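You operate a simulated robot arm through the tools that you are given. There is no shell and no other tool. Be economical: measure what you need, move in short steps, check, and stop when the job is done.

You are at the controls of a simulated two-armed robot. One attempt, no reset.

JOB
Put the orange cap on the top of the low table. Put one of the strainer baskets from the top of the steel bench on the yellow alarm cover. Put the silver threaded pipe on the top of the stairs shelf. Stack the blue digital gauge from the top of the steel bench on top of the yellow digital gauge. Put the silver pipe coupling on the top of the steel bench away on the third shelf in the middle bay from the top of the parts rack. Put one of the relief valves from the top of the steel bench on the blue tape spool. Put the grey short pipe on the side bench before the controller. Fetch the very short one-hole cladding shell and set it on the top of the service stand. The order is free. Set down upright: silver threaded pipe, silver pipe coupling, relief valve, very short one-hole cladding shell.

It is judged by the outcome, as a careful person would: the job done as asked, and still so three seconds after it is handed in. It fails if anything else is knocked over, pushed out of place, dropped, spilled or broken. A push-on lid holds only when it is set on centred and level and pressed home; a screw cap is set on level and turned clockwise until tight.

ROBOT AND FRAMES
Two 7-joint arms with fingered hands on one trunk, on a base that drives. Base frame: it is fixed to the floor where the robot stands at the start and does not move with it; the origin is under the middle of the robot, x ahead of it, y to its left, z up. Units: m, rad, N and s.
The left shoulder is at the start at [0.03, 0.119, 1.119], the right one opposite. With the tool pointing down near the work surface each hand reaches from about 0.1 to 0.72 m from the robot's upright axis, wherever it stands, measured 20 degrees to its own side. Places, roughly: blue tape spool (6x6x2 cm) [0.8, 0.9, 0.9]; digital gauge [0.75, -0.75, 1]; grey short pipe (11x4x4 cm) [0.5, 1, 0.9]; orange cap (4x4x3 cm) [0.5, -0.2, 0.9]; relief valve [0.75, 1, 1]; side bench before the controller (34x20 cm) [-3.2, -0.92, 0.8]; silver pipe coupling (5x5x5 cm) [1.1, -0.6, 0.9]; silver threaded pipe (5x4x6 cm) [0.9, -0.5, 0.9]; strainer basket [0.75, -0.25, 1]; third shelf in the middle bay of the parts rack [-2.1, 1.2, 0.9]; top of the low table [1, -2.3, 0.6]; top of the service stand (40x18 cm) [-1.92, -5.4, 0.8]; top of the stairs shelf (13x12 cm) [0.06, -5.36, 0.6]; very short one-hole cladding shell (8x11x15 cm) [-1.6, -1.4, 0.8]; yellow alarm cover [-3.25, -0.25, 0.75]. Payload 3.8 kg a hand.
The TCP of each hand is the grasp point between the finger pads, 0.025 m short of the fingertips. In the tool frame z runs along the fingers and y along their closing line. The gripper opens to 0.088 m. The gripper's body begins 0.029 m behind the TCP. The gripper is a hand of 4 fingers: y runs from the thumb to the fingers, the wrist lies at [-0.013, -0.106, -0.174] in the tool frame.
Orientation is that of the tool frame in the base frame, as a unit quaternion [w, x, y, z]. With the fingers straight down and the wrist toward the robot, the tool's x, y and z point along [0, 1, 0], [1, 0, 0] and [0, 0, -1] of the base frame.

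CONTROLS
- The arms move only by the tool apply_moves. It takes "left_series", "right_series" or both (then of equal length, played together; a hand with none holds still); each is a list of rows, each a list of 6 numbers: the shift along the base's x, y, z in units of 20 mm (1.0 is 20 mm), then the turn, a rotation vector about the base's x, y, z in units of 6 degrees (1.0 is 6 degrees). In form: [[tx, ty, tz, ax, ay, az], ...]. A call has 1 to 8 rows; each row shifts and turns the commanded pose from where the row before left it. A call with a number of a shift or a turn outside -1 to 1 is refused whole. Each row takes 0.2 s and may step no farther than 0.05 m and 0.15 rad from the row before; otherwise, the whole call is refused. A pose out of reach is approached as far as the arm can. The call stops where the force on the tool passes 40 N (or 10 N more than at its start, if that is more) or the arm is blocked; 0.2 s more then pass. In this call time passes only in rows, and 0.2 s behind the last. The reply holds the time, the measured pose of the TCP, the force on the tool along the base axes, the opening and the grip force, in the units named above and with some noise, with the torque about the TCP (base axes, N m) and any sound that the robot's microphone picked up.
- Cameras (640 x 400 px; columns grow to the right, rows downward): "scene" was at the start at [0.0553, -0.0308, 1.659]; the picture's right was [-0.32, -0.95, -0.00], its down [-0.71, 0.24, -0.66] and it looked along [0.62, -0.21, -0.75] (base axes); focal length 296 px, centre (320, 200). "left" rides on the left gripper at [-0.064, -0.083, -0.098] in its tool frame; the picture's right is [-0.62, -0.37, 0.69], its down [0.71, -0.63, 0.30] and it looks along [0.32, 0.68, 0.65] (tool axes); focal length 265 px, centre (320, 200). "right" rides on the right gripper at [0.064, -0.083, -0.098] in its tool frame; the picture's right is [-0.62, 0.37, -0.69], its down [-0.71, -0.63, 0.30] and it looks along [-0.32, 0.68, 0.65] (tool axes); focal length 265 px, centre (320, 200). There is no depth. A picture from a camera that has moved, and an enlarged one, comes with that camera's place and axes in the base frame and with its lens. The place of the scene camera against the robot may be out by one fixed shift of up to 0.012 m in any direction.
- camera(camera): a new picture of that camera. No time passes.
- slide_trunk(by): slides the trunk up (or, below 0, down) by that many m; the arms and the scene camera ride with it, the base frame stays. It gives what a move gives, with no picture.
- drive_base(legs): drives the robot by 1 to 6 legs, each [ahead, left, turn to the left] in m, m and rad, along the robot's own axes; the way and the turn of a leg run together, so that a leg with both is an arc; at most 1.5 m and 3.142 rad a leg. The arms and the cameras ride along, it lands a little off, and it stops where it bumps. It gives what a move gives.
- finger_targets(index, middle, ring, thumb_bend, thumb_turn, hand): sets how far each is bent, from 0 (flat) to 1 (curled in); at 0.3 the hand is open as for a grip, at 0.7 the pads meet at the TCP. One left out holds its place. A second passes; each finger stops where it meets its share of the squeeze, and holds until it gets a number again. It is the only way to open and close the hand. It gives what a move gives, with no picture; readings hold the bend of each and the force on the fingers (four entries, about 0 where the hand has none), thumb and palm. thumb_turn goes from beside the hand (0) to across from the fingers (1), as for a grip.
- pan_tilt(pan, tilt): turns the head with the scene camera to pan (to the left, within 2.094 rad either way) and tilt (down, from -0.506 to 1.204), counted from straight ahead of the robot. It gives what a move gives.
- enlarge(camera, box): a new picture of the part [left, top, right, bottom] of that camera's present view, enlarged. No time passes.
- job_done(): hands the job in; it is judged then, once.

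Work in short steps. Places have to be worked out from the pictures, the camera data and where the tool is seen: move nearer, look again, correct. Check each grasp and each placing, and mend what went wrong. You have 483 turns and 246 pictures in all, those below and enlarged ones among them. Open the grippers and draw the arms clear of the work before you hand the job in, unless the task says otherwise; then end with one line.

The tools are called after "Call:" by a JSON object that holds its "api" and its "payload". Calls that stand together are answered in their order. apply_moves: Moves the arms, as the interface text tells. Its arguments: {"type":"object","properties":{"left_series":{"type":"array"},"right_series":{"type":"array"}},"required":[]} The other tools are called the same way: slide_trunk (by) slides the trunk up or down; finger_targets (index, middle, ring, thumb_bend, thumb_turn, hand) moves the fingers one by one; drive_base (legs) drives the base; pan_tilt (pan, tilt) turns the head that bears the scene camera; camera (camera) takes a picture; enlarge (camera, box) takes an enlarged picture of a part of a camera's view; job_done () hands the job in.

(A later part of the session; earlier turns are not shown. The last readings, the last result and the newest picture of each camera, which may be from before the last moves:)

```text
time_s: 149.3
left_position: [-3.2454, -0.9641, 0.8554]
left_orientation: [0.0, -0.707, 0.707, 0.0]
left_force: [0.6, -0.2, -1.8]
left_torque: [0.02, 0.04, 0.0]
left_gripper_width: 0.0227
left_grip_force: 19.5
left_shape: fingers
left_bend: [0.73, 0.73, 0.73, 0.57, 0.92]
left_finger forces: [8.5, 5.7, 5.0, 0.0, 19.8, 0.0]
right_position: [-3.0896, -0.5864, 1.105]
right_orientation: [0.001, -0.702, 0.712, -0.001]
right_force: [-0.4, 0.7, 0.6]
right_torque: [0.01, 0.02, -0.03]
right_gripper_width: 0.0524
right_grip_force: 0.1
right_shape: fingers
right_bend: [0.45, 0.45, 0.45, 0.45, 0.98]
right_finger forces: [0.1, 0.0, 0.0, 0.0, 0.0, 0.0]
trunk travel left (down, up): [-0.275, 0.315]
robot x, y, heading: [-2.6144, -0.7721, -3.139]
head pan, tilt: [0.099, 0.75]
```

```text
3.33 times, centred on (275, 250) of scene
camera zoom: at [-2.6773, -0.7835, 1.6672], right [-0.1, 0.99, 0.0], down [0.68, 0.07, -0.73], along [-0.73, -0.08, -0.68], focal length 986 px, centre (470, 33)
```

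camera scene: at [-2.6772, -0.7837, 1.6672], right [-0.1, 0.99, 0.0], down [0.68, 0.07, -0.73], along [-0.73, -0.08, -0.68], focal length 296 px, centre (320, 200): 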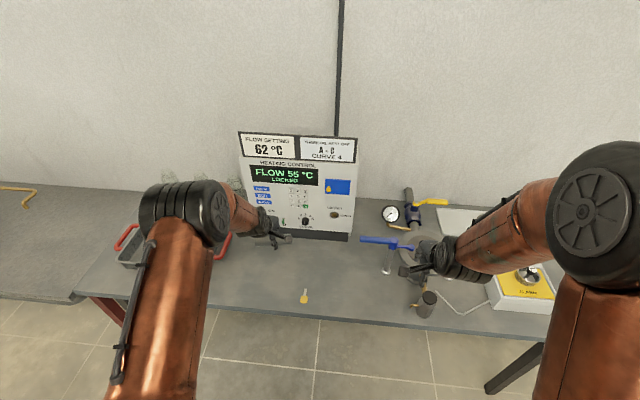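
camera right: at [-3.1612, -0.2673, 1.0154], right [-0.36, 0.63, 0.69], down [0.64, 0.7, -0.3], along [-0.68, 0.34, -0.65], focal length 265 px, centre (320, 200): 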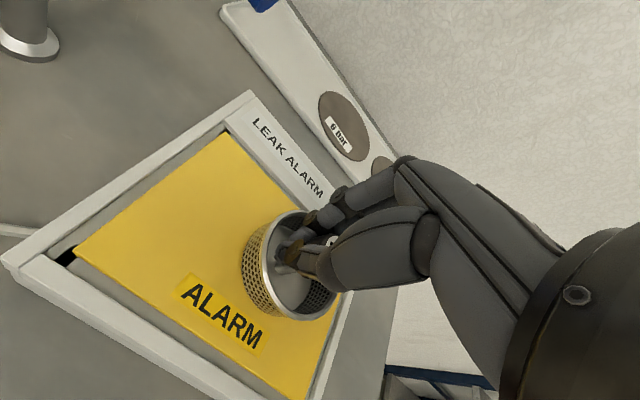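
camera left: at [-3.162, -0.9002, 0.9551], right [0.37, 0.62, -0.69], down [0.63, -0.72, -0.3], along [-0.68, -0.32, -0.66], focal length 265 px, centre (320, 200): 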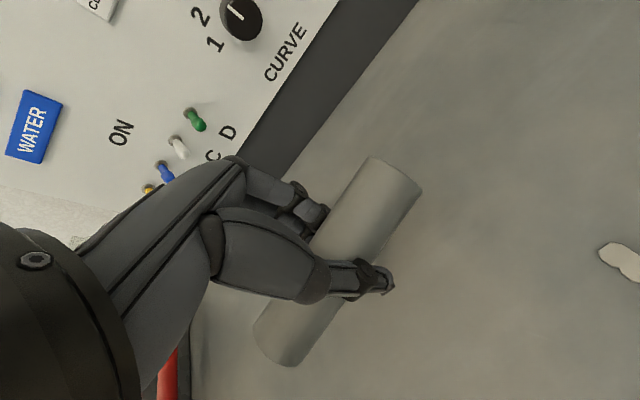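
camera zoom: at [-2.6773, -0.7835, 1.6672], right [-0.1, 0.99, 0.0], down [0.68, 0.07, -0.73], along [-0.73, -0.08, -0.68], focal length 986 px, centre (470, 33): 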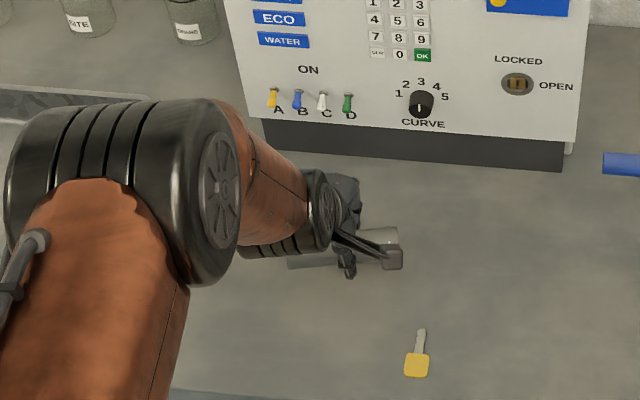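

Call:
{"api": "apply_moves", "payload": {"left_series": [[0, 0, -0.4, 0, 0, 0], [0, 0, -0.4, 0, 0, 0]]}}

Call:
{"api": "apply_moves", "payload": {"left_series": [[0, 0, -0.25, 0, 0, 0]]}}

Call:
{"api": "apply_moves", "payload": {"left_series": [[0, 0, -0.25, 0, 0, 0]]}}

```text
time_s: 149.9
left_position: [-3.2449, -0.9635, 0.8401]
left_orientation: [0.0, -0.706, 0.708, 0.0]
left_force: [-0.4, -0.5, -1.7]
left_torque: [-0.02, 0.05, 0.01]
left_gripper_width: 0.0231
left_grip_force: 19.5
left_shape: fingers
left_bend: [0.73, 0.73, 0.74, 0.57, 0.92]
left_finger forces: [8.5, 5.7, 4.9, 0.0, 19.8, 0.0]
right_position: [-3.0904, -0.5862, 1.1053]
right_orientation: [0.0, -0.702, 0.712, 0.0]
right_force: [0.0, -0.5, -0.1]
right_torque: [0.03, 0.03, 0.01]
right_gripper_width: 0.0521
right_grip_force: 0.1
right_shape: fingers
right_bend: [0.45, 0.45, 0.45, 0.45, 0.98]
right_finger forces: [0.1, 0.1, 0.0, 0.0, 0.0, 0.1]
trunk travel left (down, up): [-0.275, 0.315]
robot x, y, heading: [-2.6178, -0.7703, -3.139]
head pan, tilt: [0.099, 0.75]
```

```text
time_s: 150.3
left_position: [-3.2443, -0.9651, 0.835]
left_orientation: [0.0, -0.706, 0.708, 0.0]
left_force: [0.4, -0.2, -1.6]
left_torque: [0.03, 0.02, 0.01]
left_gripper_width: 0.0224
left_grip_force: 19.2
left_shape: fingers
left_bend: [0.73, 0.73, 0.74, 0.57, 0.92]
left_finger forces: [8.6, 5.7, 4.8, 0.1, 19.8, 0.0]
right_position: [-3.0902, -0.5854, 1.1055]
right_orientation: [0.0, -0.701, 0.713, 0.0]
right_force: [0.7, -0.7, -0.2]
right_torque: [0.0, -0.02, 0.0]
right_gripper_width: 0.052
right_grip_force: 0.0
right_shape: fingers
right_bend: [0.45, 0.45, 0.45, 0.45, 0.98]
right_finger forces: [0.0, 0.1, 0.0, 0.0, 0.1, 0.1]
trunk travel left (down, up): [-0.275, 0.315]
robot x, y, heading: [-2.618, -0.7687, -3.136]
head pan, tilt: [0.099, 0.75]
```

```text
time_s: 150.7
left_position: [-3.2435, -0.9644, 0.8307]
left_orientation: [0.0, -0.706, 0.708, -0.001]
left_force: [0.0, -0.1, -2.8]
left_torque: [0.0, 0.04, -0.01]
left_gripper_width: 0.0226
left_grip_force: 18.9
left_shape: fingers
left_bend: [0.73, 0.73, 0.73, 0.57, 0.92]
left_finger forces: [8.5, 5.7, 5.1, 0.0, 19.9, 0.0]
right_position: [-3.0904, -0.5852, 1.1059]
right_orientation: [0.0, -0.701, 0.713, 0.0]
right_force: [-0.2, -0.8, -1.1]
right_torque: [0.0, -0.03, -0.03]
right_gripper_width: 0.0518
right_grip_force: 0.1
right_shape: fingers
right_bend: [0.45, 0.45, 0.45, 0.45, 0.98]
right_finger forces: [0.0, 0.1, 0.1, 0.0, 0.0, 0.0]
trunk travel left (down, up): [-0.275, 0.315]
robot x, y, heading: [-2.6165, -0.77, -3.137]
head pan, tilt: [0.099, 0.75]
```

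Call:
{"api": "apply_moves", "payload": {"left_series": [[0, 0, -0.2, 0, 0, 0]]}}

Call:
{"api": "apply_moves", "payload": {"left_series": [[0, 0, -0.2, 0, 0, 0]]}}

Call:
{"api": "apply_moves", "payload": {"left_series": [[0, 0, -0.2, 0, 0, 0]]}}

Call:
{"api": "enlarge", "payload": {"camera": "left", "box": [220, 130, 460, 380]}}

```text
time_s: 151.1
left_position: [-3.2442, -0.9647, 0.8278]
left_orientation: [0.0, 0.707, -0.707, 0.001]
left_force: [-0.3, -0.5, 2.2]
left_torque: [0.09, -0.06, -0.03]
left_gripper_width: 0.0228
left_grip_force: 20.4
left_shape: fingers
left_bend: [0.73, 0.73, 0.73, 0.57, 0.92]
left_finger forces: [7.6, 5.7, 5.7, 0.0, 22.2, 0.0]
right_position: [-3.0894, -0.5862, 1.1059]
right_orientation: [0.0, -0.701, 0.713, 0.0]
right_force: [0.1, -0.2, -0.3]
right_torque: [0.05, 0.02, -0.01]
right_gripper_width: 0.052
right_grip_force: 0.0
right_shape: fingers
right_bend: [0.45, 0.45, 0.45, 0.45, 0.98]
right_finger forces: [0.2, 0.1, 0.0, 0.0, 0.0, 0.0]
trunk travel left (down, up): [-0.275, 0.315]
robot x, y, heading: [-2.6133, -0.773, -3.134]
head pan, tilt: [0.099, 0.75]
```

```text
time_s: 151.5
left_position: [-3.2459, -0.9631, 0.8267]
left_orientation: [0.003, 0.707, -0.707, -0.004]
left_force: [0.8, -1.0, 23.5]
left_torque: [0.23, -0.8, 0.0]
left_gripper_width: 0.023
left_grip_force: 30.3
left_shape: fingers
left_bend: [0.73, 0.73, 0.73, 0.57, 0.92]
left_finger forces: [7.3, 5.4, 5.2, 0.1, 42.5, 0.0]
right_position: [-3.0867, -0.5855, 1.1073]
right_orientation: [0.0, -0.702, 0.712, 0.001]
right_force: [0.0, -0.5, 0.2]
right_torque: [-0.02, 0.02, -0.01]
right_gripper_width: 0.0522
right_grip_force: 0.0
right_shape: fingers
right_bend: [0.45, 0.45, 0.45, 0.45, 0.98]
right_finger forces: [0.0, 0.1, 0.0, 0.0, 0.0, 0.0]
trunk travel left (down, up): [-0.275, 0.315]
robot x, y, heading: [-2.6113, -0.7695, -3.133]
head pan, tilt: [0.099, 0.75]
```

```text
time_s: 151.9
left_position: [-3.2502, -0.9633, 0.8271]
left_orientation: [-0.006, -0.707, 0.707, 0.008]
left_force: [5.2, 0.7, 18.3]
left_torque: [0.24, -0.82, 0.01]
left_gripper_width: 0.0252
left_grip_force: 23.7
left_shape: fingers
left_bend: [0.74, 0.74, 0.74, 0.53, 0.93]
left_finger forces: [5.8, 4.3, 3.9, 0.0, 33.0, 0.0]
right_position: [-3.0883, -0.5854, 1.106]
right_orientation: [0.0, -0.701, 0.713, -0.001]
right_force: [0.6, 0.1, 0.4]
right_torque: [-0.02, -0.02, 0.0]
right_gripper_width: 0.0523
right_grip_force: 0.0
right_shape: fingers
right_bend: [0.45, 0.45, 0.45, 0.45, 0.98]
right_finger forces: [0.0, 0.0, 0.1, 0.0, 0.1, 0.0]
trunk travel left (down, up): [-0.275, 0.315]
robot x, y, heading: [-2.6125, -0.7648, -3.134]
head pan, tilt: [0.099, 0.75]
stopped in row 1 (left hand): the force on the tool passed its limit at 44 N (the readings are from after the stop); the commanded pose is now the measured one
```

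```text
1.60 times, centred on (340, 255) of left
camera zoom: at [-3.1649, -0.899, 0.9246], right [0.36, 0.62, -0.7], down [0.62, -0.71, -0.32], along [-0.7, -0.32, -0.64], focal length 425 px, centre (288, 112)
```

zoom: 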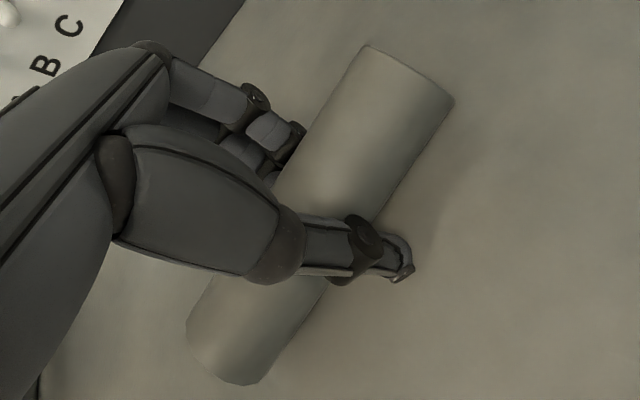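

Pipe is on the bench (contact). I relieve the push and open gradually so it doesn't roll.

Call:
{"api": "apply_moves", "payload": {"left_series": [[0, 0, 0.1, 0, 0, 0]]}}

Call:
{"api": "finger_targets", "payload": {"hand": "left", "index": 0.64, "middle": 0.64, "ring": 0.64, "thumb_bend": 0.48}}

Call:
{"api": "finger_targets", "payload": {"hand": "left", "index": 0.35, "middle": 0.35, "ring": 0.35, "thumb_bend": 0.3}}

Call:
{"api": "enlarge", "payload": {"camera": "left", "box": [220, 130, 460, 380]}}

```text
time_s: 152.3
left_position: [-3.2493, -0.9626, 0.8264]
left_orientation: [0.005, 0.708, -0.706, -0.004]
left_force: [3.1, 0.1, 5.8]
left_torque: [0.13, -0.28, 0.01]
left_gripper_width: 0.0243
left_grip_force: 20.4
left_shape: fingers
left_bend: [0.74, 0.74, 0.74, 0.54, 0.93]
left_finger forces: [7.1, 5.2, 4.4, 0.0, 24.2, 0.0]
right_position: [-3.0892, -0.5864, 1.1064]
right_orientation: [0.0, -0.701, 0.713, 0.0]
right_force: [0.4, -0.6, 1.2]
right_torque: [0.0, 0.03, 0.0]
right_gripper_width: 0.0523
right_grip_force: 0.0
right_shape: fingers
right_bend: [0.45, 0.45, 0.45, 0.45, 0.98]
right_finger forces: [0.0, 0.0, 0.0, 0.0, 0.1, 0.0]
trunk travel left (down, up): [-0.275, 0.315]
robot x, y, heading: [-2.6193, -0.7686, -3.136]
head pan, tilt: [0.099, 0.75]
```

```text
time_s: 153.3
left_position: [-3.2496, -0.9626, 0.827]
left_orientation: [0.004, 0.707, -0.707, -0.004]
left_force: [0.2, 1.8, 3.0]
left_torque: [0.09, -0.06, -0.02]
left_gripper_width: 0.0298
left_grip_force: 1.8
left_shape: fingers
left_bend: [0.64, 0.64, 0.64, 0.47, 0.96]
left_finger forces: [1.7, 0.7, 0.0, 0.1, 2.0, 0.1]
right_position: [-3.0883, -0.5867, 1.1055]
right_orientation: [-0.001, -0.701, 0.713, 0.0]
right_force: [0.7, 0.5, -0.7]
right_torque: [-0.03, -0.03, -0.02]
right_gripper_width: 0.0521
right_grip_force: 0.0
right_shape: fingers
right_bend: [0.45, 0.45, 0.45, 0.45, 0.98]
right_finger forces: [0.0, 0.1, 0.0, 0.1, 0.0, 0.1]
trunk travel left (down, up): [-0.275, 0.315]
robot x, y, heading: [-2.6177, -0.7668, -3.137]
head pan, tilt: [0.099, 0.75]
```

```text
time_s: 154.3
left_position: [-3.2489, -0.963, 0.8268]
left_orientation: [0.006, 0.707, -0.707, -0.005]
left_force: [-0.1, -0.1, -0.9]
left_torque: [0.0, 0.02, 0.01]
left_gripper_width: 0.0792
left_grip_force: 0.0
left_shape: fingers
left_bend: [0.35, 0.35, 0.35, 0.3, 0.97]
left_finger forces: [0.1, 0.0, 0.0, 0.1, 0.0, 0.0]
right_position: [-3.0898, -0.5865, 1.1062]
right_orientation: [0.0, -0.702, 0.712, 0.0]
right_force: [-0.2, 0.6, 0.6]
right_torque: [-0.02, 0.01, 0.0]
right_gripper_width: 0.052
right_grip_force: 0.0
right_shape: fingers
right_bend: [0.45, 0.45, 0.45, 0.45, 0.98]
right_finger forces: [0.0, 0.0, 0.0, 0.1, 0.1, 0.0]
trunk travel left (down, up): [-0.275, 0.315]
robot x, y, heading: [-2.6125, -0.7663, -3.133]
head pan, tilt: [0.099, 0.75]
```

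```text
1.60 times, centred on (340, 255) of left
camera zoom: at [-3.1644, -0.8992, 0.925], right [0.36, 0.62, -0.7], down [0.63, -0.71, -0.31], along [-0.69, -0.32, -0.64], focal length 425 px, centre (288, 112)
```

zoom: 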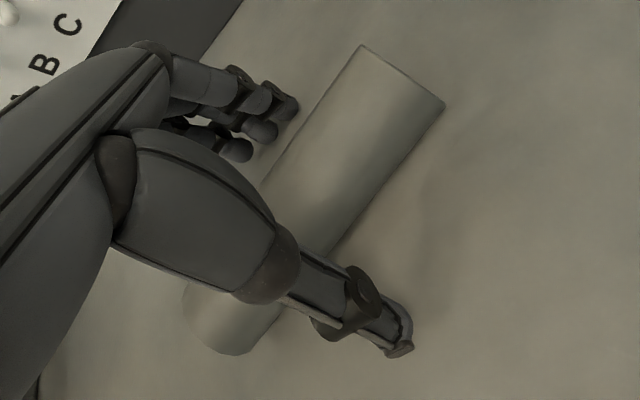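

Pipe rests freely. I withdraw the left hand up and back, and check.

Call:
{"api": "apply_moves", "payload": {"left_series": [[0, 0, 0.5, 0, 0, 0], [0, 0, 1, 0, 0, 0], [0, 0, 1, 0, 0, 0], [0, 0, 1, 0, 0, 0], [0, 0, 1, 0, 0, 0], [0.5, 0, 1, 0, 0, 0], [0.5, 0, 1, 0, 0, 0], [0.5, 0, 1, 0, 0, 0]]}}

Call:
{"api": "apply_moves", "payload": {"left_series": [[1, 0.2, 1, 0, 0, 0], [1, 0.2, 1, 0, 0, 0], [1, 0.2, 1, 0, 0, 0], [1, 0.2, 1, 0, 0, 0], [1, 0.2, 1, 0, 0, 0], [1, 0.2, 1, 0, 0, 0], [1, 0.2, 1, 0, 0, 0]]}}

Call:
{"api": "camera", "payload": {"camera": "scene"}}

```text
time_s: 156.1
left_position: [-3.2175, -0.9637, 0.9773]
left_orientation: [0.005, 0.707, -0.707, -0.006]
left_force: [-0.5, -0.1, -0.2]
left_torque: [-0.01, 0.03, -0.01]
left_gripper_width: 0.079
left_grip_force: 0.1
left_shape: fingers
left_bend: [0.35, 0.35, 0.35, 0.3, 0.97]
left_finger forces: [0.0, 0.0, 0.1, 0.0, 0.1, 0.0]
right_position: [-3.0889, -0.5853, 1.1068]
right_orientation: [-0.001, -0.702, 0.713, 0.001]
right_force: [-0.9, 0.2, -1.0]
right_torque: [-0.02, -0.02, 0.01]
right_gripper_width: 0.0523
right_grip_force: 0.0
right_shape: fingers
right_bend: [0.45, 0.45, 0.45, 0.45, 0.98]
right_finger forces: [0.0, 0.0, 0.0, 0.1, 0.0, 0.0]
trunk travel left (down, up): [-0.275, 0.315]
robot x, y, heading: [-2.6158, -0.7691, -3.14]
head pan, tilt: [0.099, 0.75]
```

```text
time_s: 157.7
left_position: [-3.0788, -0.9351, 1.1174]
left_orientation: [0.005, 0.707, -0.707, -0.004]
left_force: [-0.7, 0.0, 0.1]
left_torque: [0.0, 0.03, -0.01]
left_gripper_width: 0.0791
left_grip_force: 0.0
left_shape: fingers
left_bend: [0.35, 0.35, 0.35, 0.3, 0.97]
left_finger forces: [0.1, 0.1, 0.0, 0.0, 0.1, 0.1]
right_position: [-3.0892, -0.5861, 1.107]
right_orientation: [-0.001, -0.702, 0.712, 0.0]
right_force: [1.2, -0.3, 0.1]
right_torque: [0.0, -0.02, -0.03]
right_gripper_width: 0.052
right_grip_force: 0.1
right_shape: fingers
right_bend: [0.45, 0.45, 0.45, 0.45, 0.98]
right_finger forces: [0.0, 0.0, 0.1, 0.0, 0.1, 0.0]
trunk travel left (down, up): [-0.275, 0.315]
robot x, y, heading: [-2.6174, -0.7679, -3.139]
head pan, tilt: [0.099, 0.75]
```

```text
141 pictures are left
camera scene: at [-2.6756, -0.783, 1.6673], right [-0.1, 0.99, 0.0], down [0.68, 0.07, -0.73], along [-0.73, -0.08, -0.68], focal length 296 px, centre (320, 200)
```

scene: 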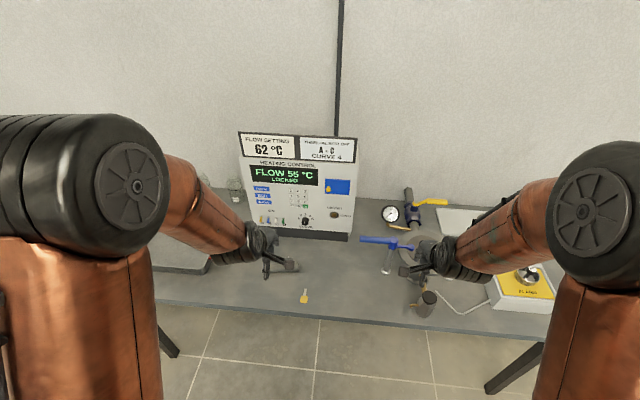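

The hand hides the pipe; I'll check it when leaving. First I look back toward the cladding shell near (-1.6,-1.4).

Call:
{"api": "pan_tilt", "payload": {"pan": 2.09, "tilt": 0.4}}

Call:
{"api": "camera", "payload": {"camera": "scene"}}

```text
time_s: 159.7
left_position: [-3.0798, -0.9368, 1.1163]
left_orientation: [-0.005, -0.707, 0.707, 0.005]
left_force: [-0.4, -0.5, 0.3]
left_torque: [0.01, 0.01, 0.01]
left_gripper_width: 0.0794
left_grip_force: 0.0
left_shape: fingers
left_bend: [0.35, 0.35, 0.35, 0.3, 0.97]
left_finger forces: [0.1, 0.0, 0.0, 0.0, 0.0, 0.0]
right_position: [-3.0892, -0.5862, 1.1059]
right_orientation: [0.001, -0.702, 0.712, 0.001]
right_force: [-0.1, -0.1, 0.0]
right_torque: [-0.02, 0.01, -0.01]
right_gripper_width: 0.0521
right_grip_force: 0.1
right_shape: fingers
right_bend: [0.45, 0.45, 0.45, 0.45, 0.98]
right_finger forces: [0.0, 0.1, 0.0, 0.0, 0.0, 0.1]
trunk travel left (down, up): [-0.275, 0.315]
robot x, y, heading: [-2.6157, -0.7721, -3.137]
head pan, tilt: [2.089, 0.4]
```

```text
140 pictures are left
camera scene: at [-2.5481, -0.8549, 1.6984], right [-0.87, -0.5, 0.0], down [-0.19, 0.34, -0.92], along [0.46, -0.8, -0.39], focal length 296 px, centre (320, 200)
```

scene: 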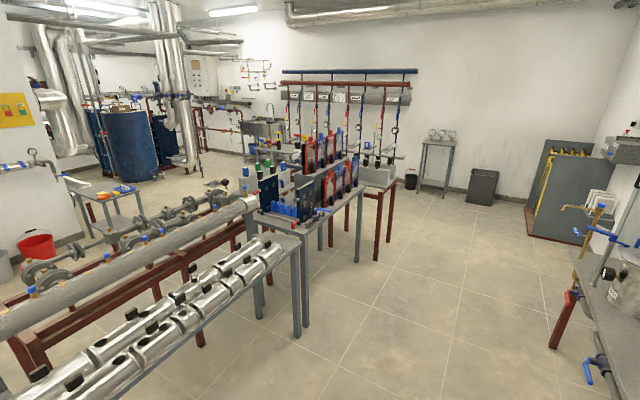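

The cladding shells lie on a bench just east of me. I zoom in on them.

Call:
{"api": "enlarge", "payload": {"camera": "scene", "box": [0, 180, 320, 400]}}

Call:
{"api": "enlarge", "payload": {"camera": "scene", "box": [390, 110, 490, 210]}}

```text
1.82 times, centred on (160, 290) of scene
camera zoom: at [-2.5481, -0.8549, 1.6984], right [-0.87, -0.5, 0.0], down [-0.19, 0.34, -0.92], along [0.46, -0.8, -0.39], focal length 538 px, centre (611, 36)
```

zoom: 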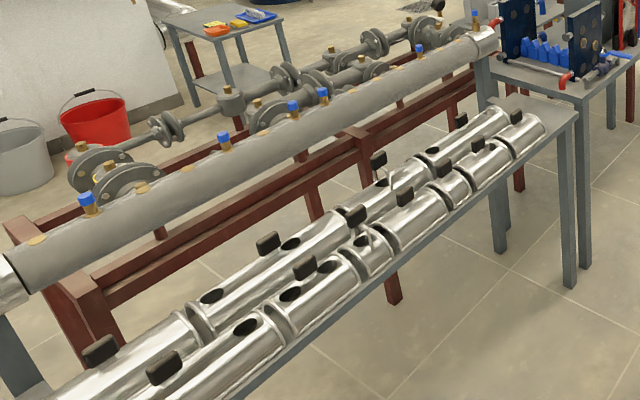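

```text
4.00 times, centred on (440, 160) of scene
camera zoom: at [-2.5481, -0.8549, 1.6984], right [-0.87, -0.5, 0.0], down [-0.19, 0.34, -0.92], along [0.46, -0.8, -0.39], focal length 1184 px, centre (-160, 360)
```

zoom: 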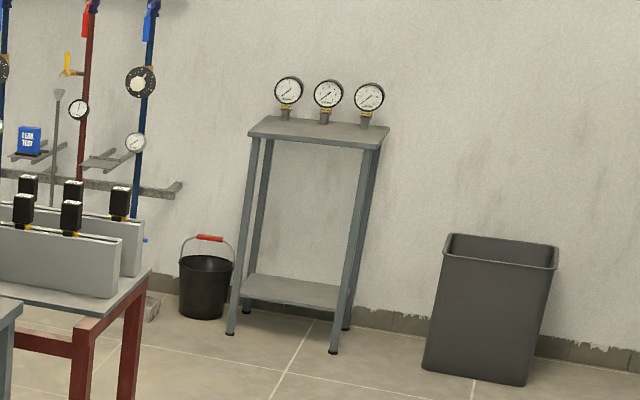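

The very short shells lie on a table with west edge at x≈-1.67. I back up, move south and turn to face east, checking the pipe first as I leave.

Call:
{"api": "drive_base", "payload": {"legs": [[-0.32, 0, 0]]}}

Call:
{"api": "pan_tilt", "payload": {"pan": 0.2, "tilt": 0.6}}

Call:
{"api": "camera", "payload": {"camera": "scene"}}

Call:
{"api": "drive_base", "payload": {"legs": [[0, 0.6, 0], [0, 0, 3.138]]}}

Call:
{"api": "pan_tilt", "payload": {"pan": 0.0, "tilt": 0.7}}

Call:
{"api": "camera", "payload": {"camera": "scene"}}

```text
time_s: 161.8
left_position: [-2.7639, -0.9348, 1.1173]
left_orientation: [0.005, 0.708, -0.706, -0.006]
left_force: [-0.4, -0.3, 1.2]
left_torque: [-0.01, 0.06, 0.01]
left_gripper_width: 0.079
left_grip_force: 0.1
left_shape: fingers
left_bend: [0.35, 0.35, 0.35, 0.3, 0.97]
left_finger forces: [0.1, 0.1, 0.1, 0.0, 0.0, 0.1]
right_position: [-2.7746, -0.5853, 1.1054]
right_orientation: [-0.001, -0.702, 0.712, 0.001]
right_force: [0.7, -0.2, -0.1]
right_torque: [0.04, 0.03, -0.02]
right_gripper_width: 0.0522
right_grip_force: 0.0
right_shape: fingers
right_bend: [0.45, 0.45, 0.45, 0.45, 0.98]
right_finger forces: [0.1, 0.0, 0.0, 0.0, 0.0, 0.0]
trunk travel left (down, up): [-0.275, 0.315]
robot x, y, heading: [-2.3007, -0.7674, -3.136]
head pan, tilt: [2.089, 0.4]
```

```text
time_s: 163.6
left_position: [-2.7641, -0.9346, 1.116]
left_orientation: [0.006, 0.708, -0.706, -0.005]
left_force: [-1.2, -0.9, -0.1]
left_torque: [0.01, 0.03, -0.04]
left_gripper_width: 0.079
left_grip_force: 0.0
left_shape: fingers
left_bend: [0.35, 0.35, 0.35, 0.3, 0.97]
left_finger forces: [0.0, 0.0, 0.1, 0.1, 0.0, 0.1]
right_position: [-2.776, -0.5843, 1.1054]
right_orientation: [0.001, -0.702, 0.712, 0.001]
right_force: [0.7, 0.5, 0.1]
right_torque: [-0.01, -0.02, -0.01]
right_gripper_width: 0.0521
right_grip_force: 0.1
right_shape: fingers
right_bend: [0.45, 0.45, 0.45, 0.45, 0.98]
right_finger forces: [0.0, 0.0, 0.0, 0.1, 0.1, 0.0]
trunk travel left (down, up): [-0.275, 0.315]
robot x, y, heading: [-2.2972, -0.7694, -3.129]
head pan, tilt: [0.201, 0.6]
```

```text
137 pictures are left
camera scene: at [-2.3663, -0.7912, 1.6801], right [-0.21, 0.98, 0.0], down [0.55, 0.12, -0.82], along [-0.81, -0.17, -0.57], focal length 296 px, centre (320, 200)
```

scene: 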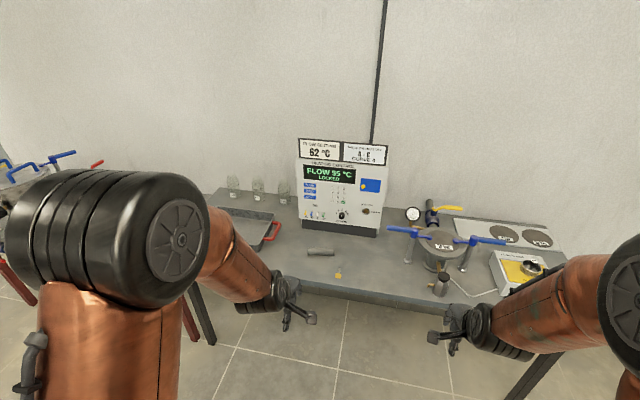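

```text
time_s: 174.3
left_position: [-1.8251, -1.2431, 1.1163]
left_orientation: [0.006, 0.725, 0.689, 0.005]
left_force: [-0.3, 0.1, 0.7]
left_torque: [0.0, 0.0, 0.04]
left_gripper_width: 0.0792
left_grip_force: 0.0
left_shape: fingers
left_bend: [0.35, 0.35, 0.35, 0.3, 0.97]
left_finger forces: [0.0, 0.0, 0.0, 0.0, 0.0, 0.0]
right_position: [-1.8332, -1.5933, 1.1057]
right_orientation: [0.0, 0.73, 0.684, 0.0]
right_force: [0.7, 0.6, 0.3]
right_torque: [0.0, 0.0, 0.03]
right_gripper_width: 0.0523
right_grip_force: 0.2
right_shape: fingers
right_bend: [0.45, 0.45, 0.45, 0.45, 0.98]
right_finger forces: [0.0, 0.0, 0.0, 0.0, 0.0, 0.1]
trunk travel left (down, up): [-0.275, 0.315]
robot x, y, heading: [-2.2996, -1.386, -0.047]
head pan, tilt: [0.201, 0.6]
```

```text
time_s: 175.1
left_position: [-1.8242, -1.2436, 1.1164]
left_orientation: [0.005, 0.724, 0.689, 0.005]
left_force: [-0.2, 0.7, 0.9]
left_torque: [-0.03, 0.03, -0.02]
left_gripper_width: 0.0792
left_grip_force: 0.2
left_shape: fingers
left_bend: [0.35, 0.35, 0.35, 0.3, 0.97]
left_finger forces: [0.1, 0.0, 0.1, 0.0, 0.0, 0.0]
right_position: [-1.8335, -1.5933, 1.1049]
right_orientation: [0.0, 0.73, 0.684, 0.001]
right_force: [-0.1, -0.8, 0.0]
right_torque: [-0.02, 0.02, 0.01]
right_gripper_width: 0.0522
right_grip_force: 0.0
right_shape: fingers
right_bend: [0.45, 0.45, 0.45, 0.45, 0.98]
right_finger forces: [0.0, 0.0, 0.0, 0.0, 0.1, 0.0]
trunk travel left (down, up): [-0.275, 0.315]
robot x, y, heading: [-2.2967, -1.3863, -0.046]
head pan, tilt: [0.0, 0.7]
```

```text
136 pictures are left
camera scene: at [-2.2315, -1.395, 1.6715], right [-0.04, -1.0, 0.0], down [-0.64, 0.03, -0.77], along [0.76, -0.03, -0.64], focal length 296 px, centre (320, 200)
```

scene: 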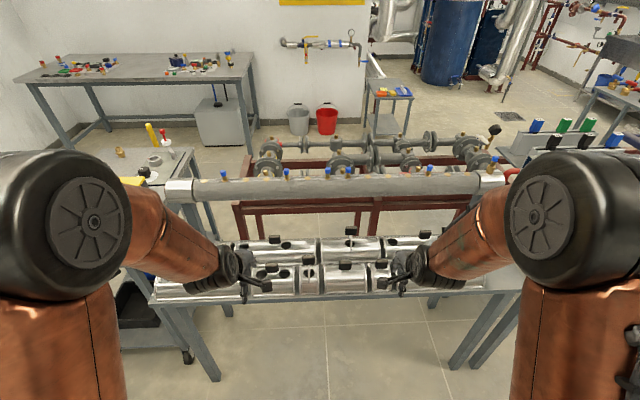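

The grey pipe and basket are well placed. Now I zoom on the shells.

Call:
{"api": "enlarge", "payload": {"camera": "scene", "box": [140, 215, 500, 315]}}

Call:
{"api": "camera", "payload": {"camera": "left"}}

Call:
{"api": "camera", "payload": {"camera": "right"}}

```text
1.78 times, centred on (320, 265) of scene
camera zoom: at [-2.2315, -1.395, 1.6715], right [-0.04, -1.0, 0.0], down [-0.64, 0.03, -0.77], along [0.76, -0.03, -0.64], focal length 526 px, centre (320, 84)
```

zoom: 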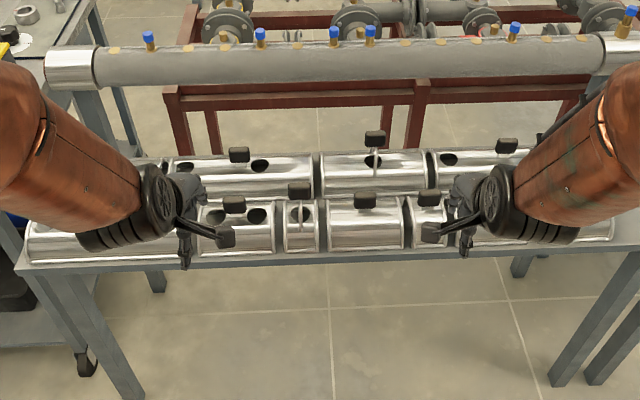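

```text
134 pictures are left
camera left: at [-1.9132, -1.3036, 1.2143], right [-0.39, -0.6, -0.7], down [-0.59, 0.74, -0.31], along [0.71, 0.29, -0.64], focal length 265 px, centre (320, 200)
```

left: 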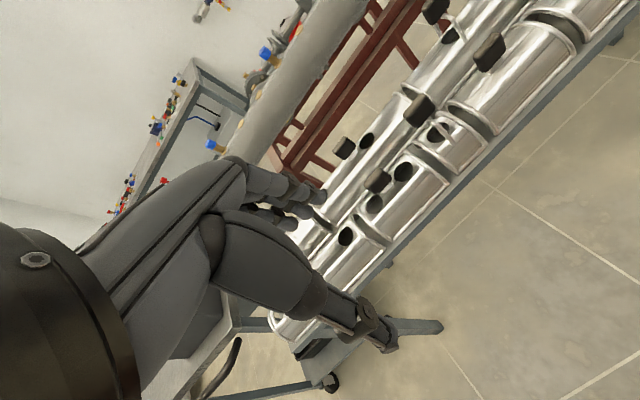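

```text
133 pictures are left
camera right: at [-1.9128, -1.5236, 1.2039], right [0.33, -0.64, 0.69], down [-0.68, -0.67, -0.3], along [0.66, -0.37, -0.65], focal length 265 px, centre (320, 200)
```

right: 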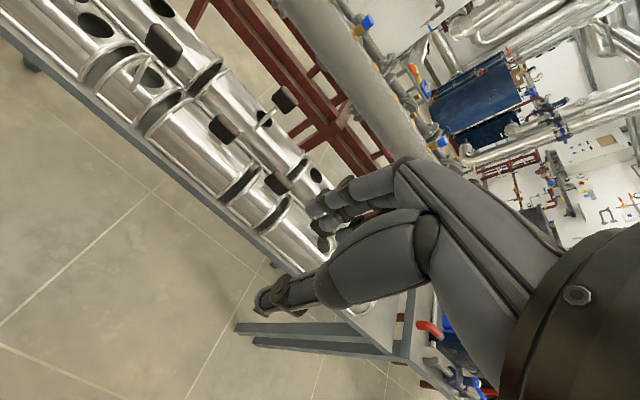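

I retract the hands sideways for an unobstructed view of the shells.

Call:
{"api": "apply_moves", "payload": {"left_series": [[0, 1, 0.5, 0, 0, 0], [0, 1, 0.5, 0, 0, 0], [0, 1, 0.5, 0, 0, 0], [0, 1, 0.5, 0, 0, 0], [0, 1, 0.5, 0, 0, 0], [0, 1, 0.5, 0, 0, 0], [0, 1, 0.5, 0, 0, 0], [0, 1, 0.5, 0, 0, 0]], "right_series": [[0, -1, 0.5, 0, 0, 0], [0, -1, 0.5, 0, 0, 0], [0, -1, 0.5, 0, 0, 0], [0, -1, 0.5, 0, 0, 0], [0, -1, 0.5, 0, 0, 0], [0, -1, 0.5, 0, 0, 0], [0, -1, 0.5, 0, 0, 0], [0, -1, 0.5, 0, 0, 0]]}}

Call:
{"api": "enlarge", "payload": {"camera": "scene", "box": [180, 215, 340, 315]}}

Call:
{"api": "enlarge", "payload": {"camera": "scene", "box": [310, 215, 470, 315]}}

```text
time_s: 176.9
left_position: [-1.8257, -1.0826, 1.1974]
left_orientation: [0.005, 0.725, 0.689, 0.005]
left_force: [0.0, -1.2, 0.2]
left_torque: [-0.03, -0.04, 0.04]
left_gripper_width: 0.0792
left_grip_force: 0.0
left_shape: fingers
left_bend: [0.35, 0.35, 0.35, 0.3, 0.97]
left_finger forces: [0.0, 0.0, 0.1, 0.1, 0.0, 0.1]
right_position: [-1.8353, -1.754, 1.1863]
right_orientation: [0.0, 0.73, 0.684, 0.001]
right_force: [0.1, -0.1, 0.0]
right_torque: [0.02, -0.01, 0.03]
right_gripper_width: 0.0523
right_grip_force: 0.1
right_shape: fingers
right_bend: [0.45, 0.45, 0.45, 0.45, 0.98]
right_finger forces: [0.1, 0.1, 0.0, 0.0, 0.1, 0.1]
trunk travel left (down, up): [-0.275, 0.315]
robot x, y, heading: [-2.2964, -1.3831, -0.043]
head pan, tilt: [0.0, 0.7]
```

```text
4.00 times, centred on (260, 265) of scene
camera zoom: at [-2.2322, -1.3951, 1.6715], right [-0.05, -1.0, 0.0], down [-0.64, 0.03, -0.77], along [0.76, -0.03, -0.64], focal length 1184 px, centre (560, -60)
```

zoom: 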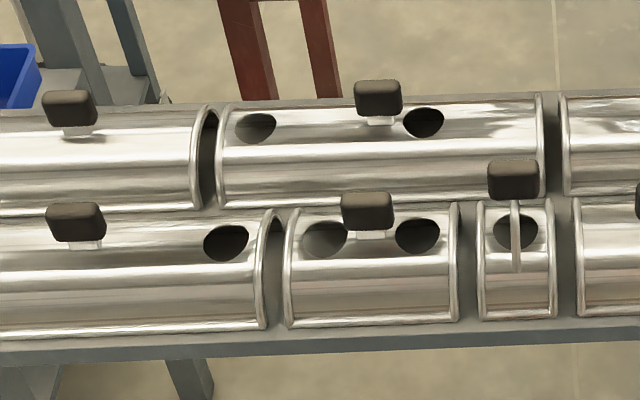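

```text
4.00 times, centred on (390, 265) of scene
camera zoom: at [-2.2322, -1.3951, 1.6715], right [-0.05, -1.0, 0.0], down [-0.64, 0.03, -0.77], along [0.76, -0.03, -0.64], focal length 1184 px, centre (40, -60)
```

zoom: 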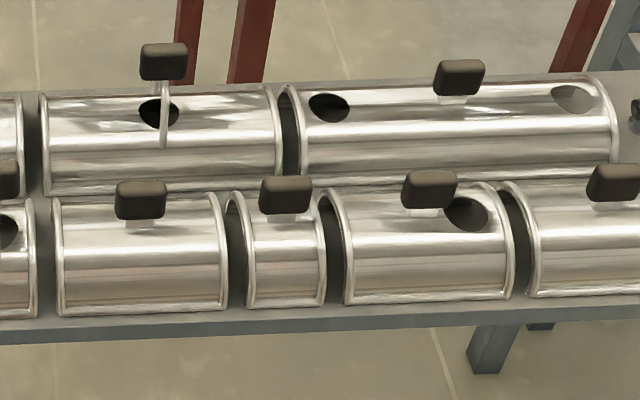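

The target is the very short shell with one hole and a strap handle, handle near (-1.62,-1.38,0.90). I drive a bit closer and bring the right hand over it.

Call:
{"api": "drive_base", "payload": {"legs": [[0.1, 0, 0.045]]}}

Call:
{"api": "apply_moves", "payload": {"right_series": [[0, 1, -0.5, 0, 0, 0], [0, 1, -0.5, 0, 0, 0], [0, 1, -0.5, 0, 0, 0], [0, 1, -0.5, 0, 0, 0], [0, 1, -0.5, 0, 0, 0], [0, 1, -0.5, 0, 0, 0], [0, 1, -0.5, 0, 0, 0], [0, 1, -0.5, 0, 0, 0]]}}

Call:
{"api": "apply_moves", "payload": {"right_series": [[0.3, 1, 0, 0, 0, 0], [0.3, 1, 0, 0, 0, 0], [0.3, 1, 0, 0, 0, 0], [0.3, 1, 0, 0, 0, 0], [0.3, 1, 0, 0, 0, 0], [0.3, 1, 0, 0, 0, 0], [0.3, 1, 0, 0, 0, 0], [0.3, 1, 0, 0, 0, 0]]}}

Call:
{"api": "finger_targets", "payload": {"hand": "right", "index": 0.3, "middle": 0.3, "ring": 0.3, "thumb_bend": 0.3}}

Call:
{"api": "camera", "payload": {"camera": "right"}}

Call:
{"api": "camera", "payload": {"camera": "scene"}}

```text
time_s: 178.0
left_position: [-1.7383, -1.0652, 1.1962]
left_orientation: [0.004, 0.709, 0.705, 0.004]
left_force: [0.2, 0.2, 0.3]
left_torque: [-0.01, 0.01, 0.0]
left_gripper_width: 0.0791
left_grip_force: 0.2
left_shape: fingers
left_bend: [0.35, 0.35, 0.35, 0.3, 0.97]
left_finger forces: [0.0, 0.1, 0.1, 0.0, 0.0, 0.0]
right_position: [-1.7155, -1.736, 1.1865]
right_orientation: [0.0, 0.714, 0.7, 0.0]
right_force: [0.9, 0.0, -0.2]
right_torque: [-0.04, 0.0, 0.0]
right_gripper_width: 0.0524
right_grip_force: 0.2
right_shape: fingers
right_bend: [0.45, 0.45, 0.45, 0.45, 0.98]
right_finger forces: [0.0, 0.1, 0.0, 0.1, 0.0, 0.0]
trunk travel left (down, up): [-0.275, 0.315]
robot x, y, heading: [-2.1969, -1.389, -0.003]
head pan, tilt: [0.0, 0.7]
```

```text
time_s: 179.8
left_position: [-1.7396, -1.0629, 1.1978]
left_orientation: [0.004, 0.709, 0.706, 0.005]
left_force: [-0.2, -0.6, 0.0]
left_torque: [0.02, -0.02, -0.02]
left_gripper_width: 0.0793
left_grip_force: 0.1
left_shape: fingers
left_bend: [0.35, 0.35, 0.35, 0.3, 0.97]
left_finger forces: [0.1, 0.0, 0.0, 0.0, 0.0, 0.0]
right_position: [-1.7185, -1.5746, 1.1059]
right_orientation: [0.0, 0.714, 0.7, -0.001]
right_force: [0.2, 0.7, 0.4]
right_torque: [-0.02, 0.03, 0.01]
right_gripper_width: 0.0523
right_grip_force: 0.2
right_shape: fingers
right_bend: [0.45, 0.45, 0.45, 0.45, 0.98]
right_finger forces: [0.1, 0.1, 0.1, 0.0, 0.1, 0.1]
trunk travel left (down, up): [-0.275, 0.315]
robot x, y, heading: [-2.1958, -1.3867, 0.0]
head pan, tilt: [0.0, 0.7]
```

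```text
time_s: 181.6
left_position: [-1.7389, -1.0631, 1.1965]
left_orientation: [0.005, 0.709, 0.705, 0.005]
left_force: [0.8, -0.4, -0.7]
left_torque: [-0.01, 0.0, -0.02]
left_gripper_width: 0.0791
left_grip_force: 0.1
left_shape: fingers
left_bend: [0.35, 0.35, 0.35, 0.3, 0.97]
left_finger forces: [0.1, 0.0, 0.1, 0.0, 0.1, 0.0]
right_position: [-1.6699, -1.4165, 1.1058]
right_orientation: [0.001, 0.715, 0.7, 0.0]
right_force: [-0.4, 0.4, 0.0]
right_torque: [0.03, -0.01, 0.01]
right_gripper_width: 0.0523
right_grip_force: 0.0
right_shape: fingers
right_bend: [0.45, 0.45, 0.45, 0.45, 0.98]
right_finger forces: [0.0, 0.1, 0.1, 0.1, 0.0, 0.1]
trunk travel left (down, up): [-0.275, 0.315]
robot x, y, heading: [-2.2, -1.3875, -0.004]
head pan, tilt: [0.0, 0.7]
```

```text
time_s: 182.6
left_position: [-1.7387, -1.064, 1.1965]
left_orientation: [0.005, 0.709, 0.705, 0.005]
left_force: [0.2, -0.3, -0.6]
left_torque: [0.0, 0.02, -0.03]
left_gripper_width: 0.0793
left_grip_force: 0.0
left_shape: fingers
left_bend: [0.35, 0.35, 0.35, 0.3, 0.97]
left_finger forces: [0.1, 0.0, 0.0, 0.0, 0.1, 0.1]
right_position: [-1.6699, -1.416, 1.1056]
right_orientation: [-0.001, 0.714, 0.7, 0.0]
right_force: [0.1, 0.1, -0.5]
right_torque: [-0.01, -0.02, -0.01]
right_gripper_width: 0.0844
right_grip_force: 0.1
right_shape: fingers
right_bend: [0.3, 0.3, 0.3, 0.3, 0.98]
right_finger forces: [0.1, 0.0, 0.0, 0.0, 0.0, 0.1]
trunk travel left (down, up): [-0.275, 0.315]
robot x, y, heading: [-2.2, -1.3888, -0.001]
head pan, tilt: [0.0, 0.7]
```

```text
130 pictures are left
camera right: at [-1.7527, -1.3503, 1.2037], right [0.36, -0.63, 0.69], down [-0.64, -0.7, -0.3], along [0.68, -0.34, -0.65], focal length 265 px, centre (320, 200)
```

right: 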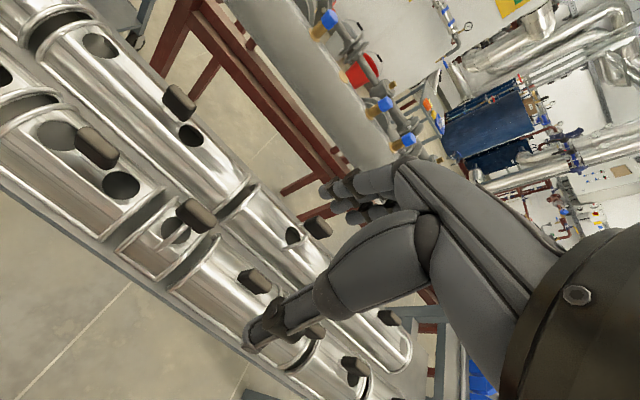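

```text
129 pictures are left
camera scene: at [-2.1308, -1.3941, 1.6715], right [0.0, -1.0, 0.0], down [-0.64, 0.0, -0.76], along [0.76, 0.0, -0.64], focal length 296 px, centre (320, 200)
```

scene: 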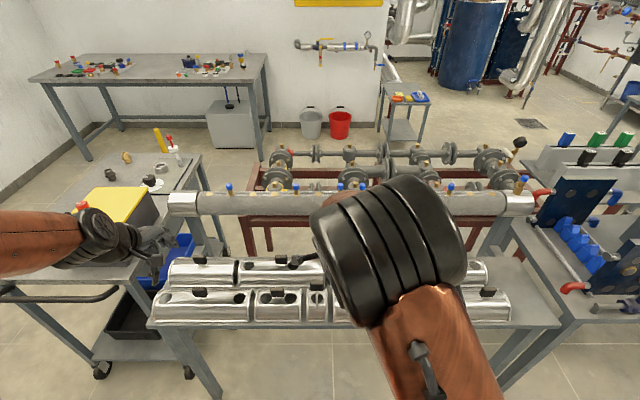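

Handle block triangulates to (-1.585,-1.380,0.859). I move above it and look again.

Call:
{"api": "apply_moves", "payload": {"right_series": [[0.6, 0.25, -0.7, 0, 0, 0], [0.6, 0.25, -0.7, 0, 0, 0], [0.6, 0.25, -0.7, 0, 0, 0], [0.6, 0.25, -0.7, 0, 0, 0], [0.6, 0.25, -0.7, 0, 0, 0], [0.6, 0.25, -0.7, 0, 0, 0], [0.6, 0.25, -0.8, 0, 0, 0]]}}

Call:
{"api": "camera", "payload": {"camera": "right"}}

```text
time_s: 184.2
left_position: [-1.7389, -1.0636, 1.196]
left_orientation: [0.005, 0.709, 0.705, 0.005]
left_force: [-0.4, -0.2, 0.0]
left_torque: [0.02, 0.01, -0.01]
left_gripper_width: 0.0796
left_grip_force: 0.0
left_shape: fingers
left_bend: [0.35, 0.35, 0.35, 0.3, 0.97]
left_finger forces: [0.0, 0.1, 0.0, 0.1, 0.0, 0.0]
right_position: [-1.5856, -1.3785, 1.004]
right_orientation: [0.0, 0.715, 0.699, 0.0]
right_force: [-1.1, -0.1, -0.6]
right_torque: [0.01, 0.0, -0.01]
right_gripper_width: 0.0845
right_grip_force: 0.0
right_shape: fingers
right_bend: [0.3, 0.3, 0.3, 0.3, 0.98]
right_finger forces: [0.0, 0.1, 0.1, 0.0, 0.1, 0.0]
trunk travel left (down, up): [-0.275, 0.315]
robot x, y, heading: [-2.1982, -1.3871, -0.0]
head pan, tilt: [0.0, 0.7]
```

```text
128 pictures are left
camera right: at [-1.6676, -1.3139, 1.1029], right [0.36, -0.63, 0.69], down [-0.65, -0.7, -0.3], along [0.68, -0.34, -0.65], focal length 265 px, centre (320, 200)
```

right: 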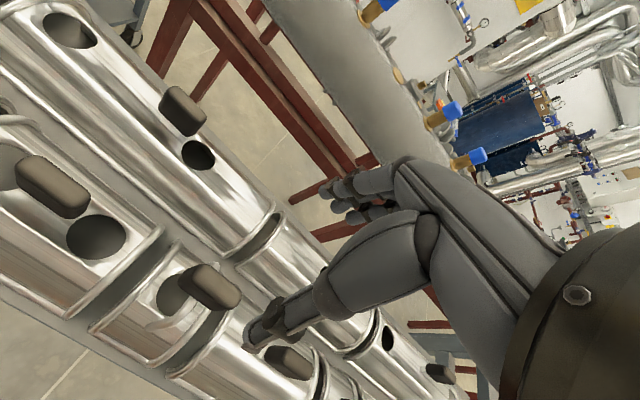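

Call:
{"api": "apply_moves", "payload": {"right_series": [[-0.2, -0.2, -1, 0, 0, 0], [0, 0, -1, 0, 0, 0], [0, 0, -1, 0, 0, 0], [0, 0, -1, 0, 0, 0]]}}

Call:
{"api": "camera", "payload": {"camera": "right"}}

```text
time_s: 185.2
left_position: [-1.738, -1.0634, 1.1971]
left_orientation: [0.004, 0.709, 0.705, 0.005]
left_force: [0.3, -0.4, 0.1]
left_torque: [-0.01, -0.02, 0.0]
left_gripper_width: 0.0791
left_grip_force: 0.0
left_shape: fingers
left_bend: [0.35, 0.35, 0.35, 0.3, 0.97]
left_finger forces: [0.0, 0.1, 0.1, 0.0, 0.2, 0.0]
right_position: [-1.5894, -1.3835, 0.9269]
right_orientation: [0.0, 0.715, 0.699, 0.0]
right_force: [-0.7, 0.1, -0.2]
right_torque: [0.01, -0.02, 0.02]
right_gripper_width: 0.0846
right_grip_force: 0.1
right_shape: fingers
right_bend: [0.3, 0.3, 0.3, 0.3, 0.98]
right_finger forces: [0.0, 0.1, 0.0, 0.0, 0.1, 0.0]
trunk travel left (down, up): [-0.275, 0.315]
robot x, y, heading: [-2.1988, -1.3932, 0.001]
head pan, tilt: [0.0, 0.7]
```

```text
127 pictures are left
camera right: at [-1.6719, -1.317, 1.0239], right [0.36, -0.63, 0.69], down [-0.64, -0.7, -0.3], along [0.68, -0.34, -0.65], focal length 265 px, centre (320, 200)
```

right: 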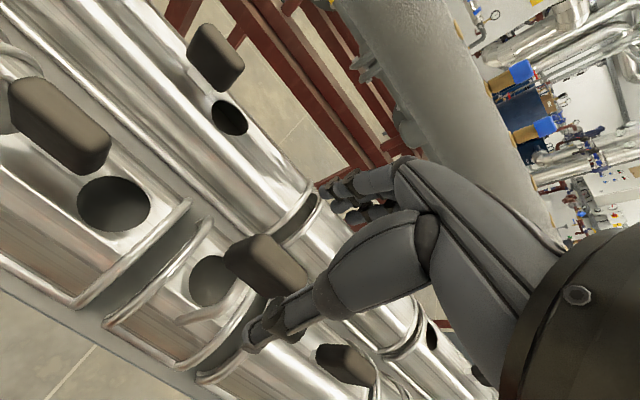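

Call:
{"api": "apply_moves", "payload": {"right_series": [[0, -0.2, -1, 0, 0, 0], [0, 0, -1, 0, 0, 0], [0, 0, -0.8, 0, 0, 0]]}}

Call:
{"api": "camera", "payload": {"camera": "right"}}

```text
time_s: 186.0
left_position: [-1.7396, -1.0635, 1.1962]
left_orientation: [0.005, 0.709, 0.706, 0.005]
left_force: [0.5, 0.5, 0.3]
left_torque: [0.03, 0.0, 0.04]
left_gripper_width: 0.0791
left_grip_force: 0.1
left_shape: fingers
left_bend: [0.35, 0.35, 0.35, 0.3, 0.97]
left_finger forces: [0.0, 0.0, 0.1, 0.0, 0.0, 0.1]
right_position: [-1.5884, -1.3875, 0.8701]
right_orientation: [0.0, 0.714, 0.7, 0.0]
right_force: [-0.3, -0.4, -0.5]
right_torque: [-0.02, 0.02, 0.02]
right_gripper_width: 0.0845
right_grip_force: 0.0
right_shape: fingers
right_bend: [0.3, 0.3, 0.3, 0.3, 0.98]
right_finger forces: [0.1, 0.0, 0.0, 0.0, 0.0, 0.0]
trunk travel left (down, up): [-0.275, 0.315]
robot x, y, heading: [-2.2016, -1.3864, -0.001]
head pan, tilt: [0.0, 0.7]
```

```text
126 pictures are left
camera right: at [-1.6717, -1.3215, 0.9678], right [0.36, -0.63, 0.69], down [-0.64, -0.7, -0.3], along [0.68, -0.34, -0.65], focal length 265 px, centre (320, 200)
```

right: 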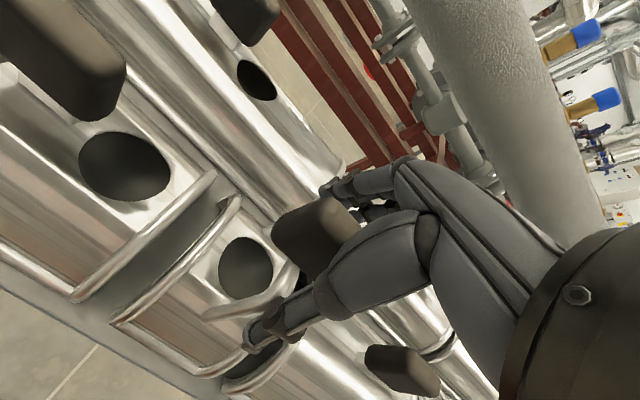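

The handle block lies between the fingers. I close.

Call:
{"api": "finger_targets", "payload": {"hand": "right", "index": 0.75, "middle": 0.75, "ring": 0.75, "thumb_bend": 0.75}}

Call:
{"api": "camera", "payload": {"camera": "right"}}

```text
time_s: 187.0
left_position: [-1.7393, -1.0641, 1.197]
left_orientation: [0.005, 0.709, 0.705, 0.005]
left_force: [0.5, -0.6, 1.0]
left_torque: [0.03, 0.03, 0.01]
left_gripper_width: 0.0794
left_grip_force: 0.1
left_shape: fingers
left_bend: [0.35, 0.35, 0.35, 0.3, 0.97]
left_finger forces: [0.1, 0.0, 0.0, 0.0, 0.0, 0.0]
right_position: [-1.5894, -1.3879, 0.8701]
right_orientation: [0.0, 0.714, 0.7, -0.001]
right_force: [0.4, -0.3, -1.3]
right_torque: [-0.02, 0.02, 0.0]
right_gripper_width: 0.0
right_grip_force: 5.8
right_shape: fingers
right_bend: [0.74, 0.75, 0.75, 0.71, 0.97]
right_finger forces: [4.1, 0.8, 0.0, 0.0, 6.1, 0.1]
trunk travel left (down, up): [-0.275, 0.315]
robot x, y, heading: [-2.1964, -1.3908, 0.002]
head pan, tilt: [0.0, 0.7]
```

```text
125 pictures are left
camera right: at [-1.672, -1.3216, 0.9676], right [0.36, -0.63, 0.69], down [-0.64, -0.7, -0.3], along [0.68, -0.34, -0.65], focal length 265 px, centre (320, 200)
```

right: 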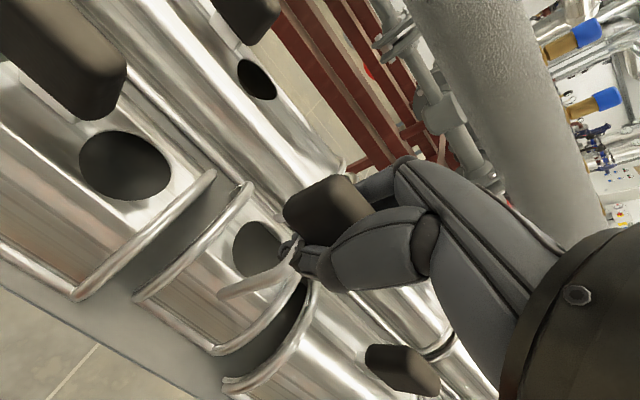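

The fingers closed on the strap under the block, and the shell shifted a little. I reopen and re-grip higher on the block itself for a firm hold.

Call:
{"api": "finger_targets", "payload": {"hand": "right", "index": 0.4, "middle": 0.4, "ring": 0.4, "thumb_bend": 0.4}}

Call:
{"api": "apply_moves", "payload": {"right_series": [[0, 0, 0.6, 0, 0, 0]]}}

Call:
{"api": "enlarge", "payload": {"camera": "right", "box": [180, 140, 440, 340]}}

```text
time_s: 188.0
left_position: [-1.7398, -1.0632, 1.1971]
left_orientation: [0.006, 0.709, 0.705, 0.006]
left_force: [0.3, 0.5, 0.4]
left_torque: [0.01, 0.03, 0.01]
left_gripper_width: 0.0793
left_grip_force: 0.0
left_shape: fingers
left_bend: [0.35, 0.35, 0.35, 0.3, 0.97]
left_finger forces: [0.1, 0.1, 0.0, 0.1, 0.0, 0.0]
right_position: [-1.5886, -1.3874, 0.8703]
right_orientation: [-0.001, 0.715, 0.7, 0.0]
right_force: [0.4, 0.6, 0.9]
right_torque: [0.02, 0.05, 0.02]
right_gripper_width: 0.0631
right_grip_force: 0.0
right_shape: fingers
right_bend: [0.4, 0.4, 0.4, 0.4, 0.97]
right_finger forces: [0.0, 0.0, 0.0, 0.1, 0.0, 0.0]
trunk travel left (down, up): [-0.275, 0.315]
robot x, y, heading: [-2.1984, -1.388, 0.004]
head pan, tilt: [0.0, 0.7]
```

```text
time_s: 188.4
left_position: [-1.7398, -1.0635, 1.1968]
left_orientation: [0.005, 0.709, 0.705, 0.005]
left_force: [-0.5, 1.1, 0.7]
left_torque: [-0.01, 0.03, 0.0]
left_gripper_width: 0.0792
left_grip_force: 0.1
left_shape: fingers
left_bend: [0.35, 0.35, 0.35, 0.3, 0.97]
left_finger forces: [0.1, 0.0, 0.0, 0.0, 0.1, 0.0]
right_position: [-1.5891, -1.3877, 0.8801]
right_orientation: [0.0, 0.714, 0.7, 0.0]
right_force: [0.7, -0.9, 0.4]
right_torque: [-0.02, 0.02, 0.0]
right_gripper_width: 0.0633
right_grip_force: 0.0
right_shape: fingers
right_bend: [0.4, 0.4, 0.4, 0.4, 0.97]
right_finger forces: [0.0, 0.0, 0.0, 0.1, 0.0, 0.0]
trunk travel left (down, up): [-0.275, 0.315]
robot x, y, heading: [-2.1982, -1.3867, -0.003]
head pan, tilt: [0.0, 0.7]
```

```text
2.00 times, centred on (310, 240) of right
camera zoom: at [-1.6727, -1.3221, 0.9784], right [0.36, -0.63, 0.69], down [-0.64, -0.7, -0.3], along [0.68, -0.34, -0.65], focal length 531 px, centre (340, 120)
```

zoom: 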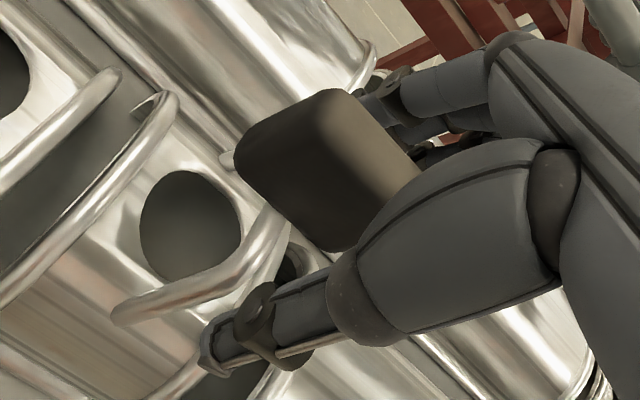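

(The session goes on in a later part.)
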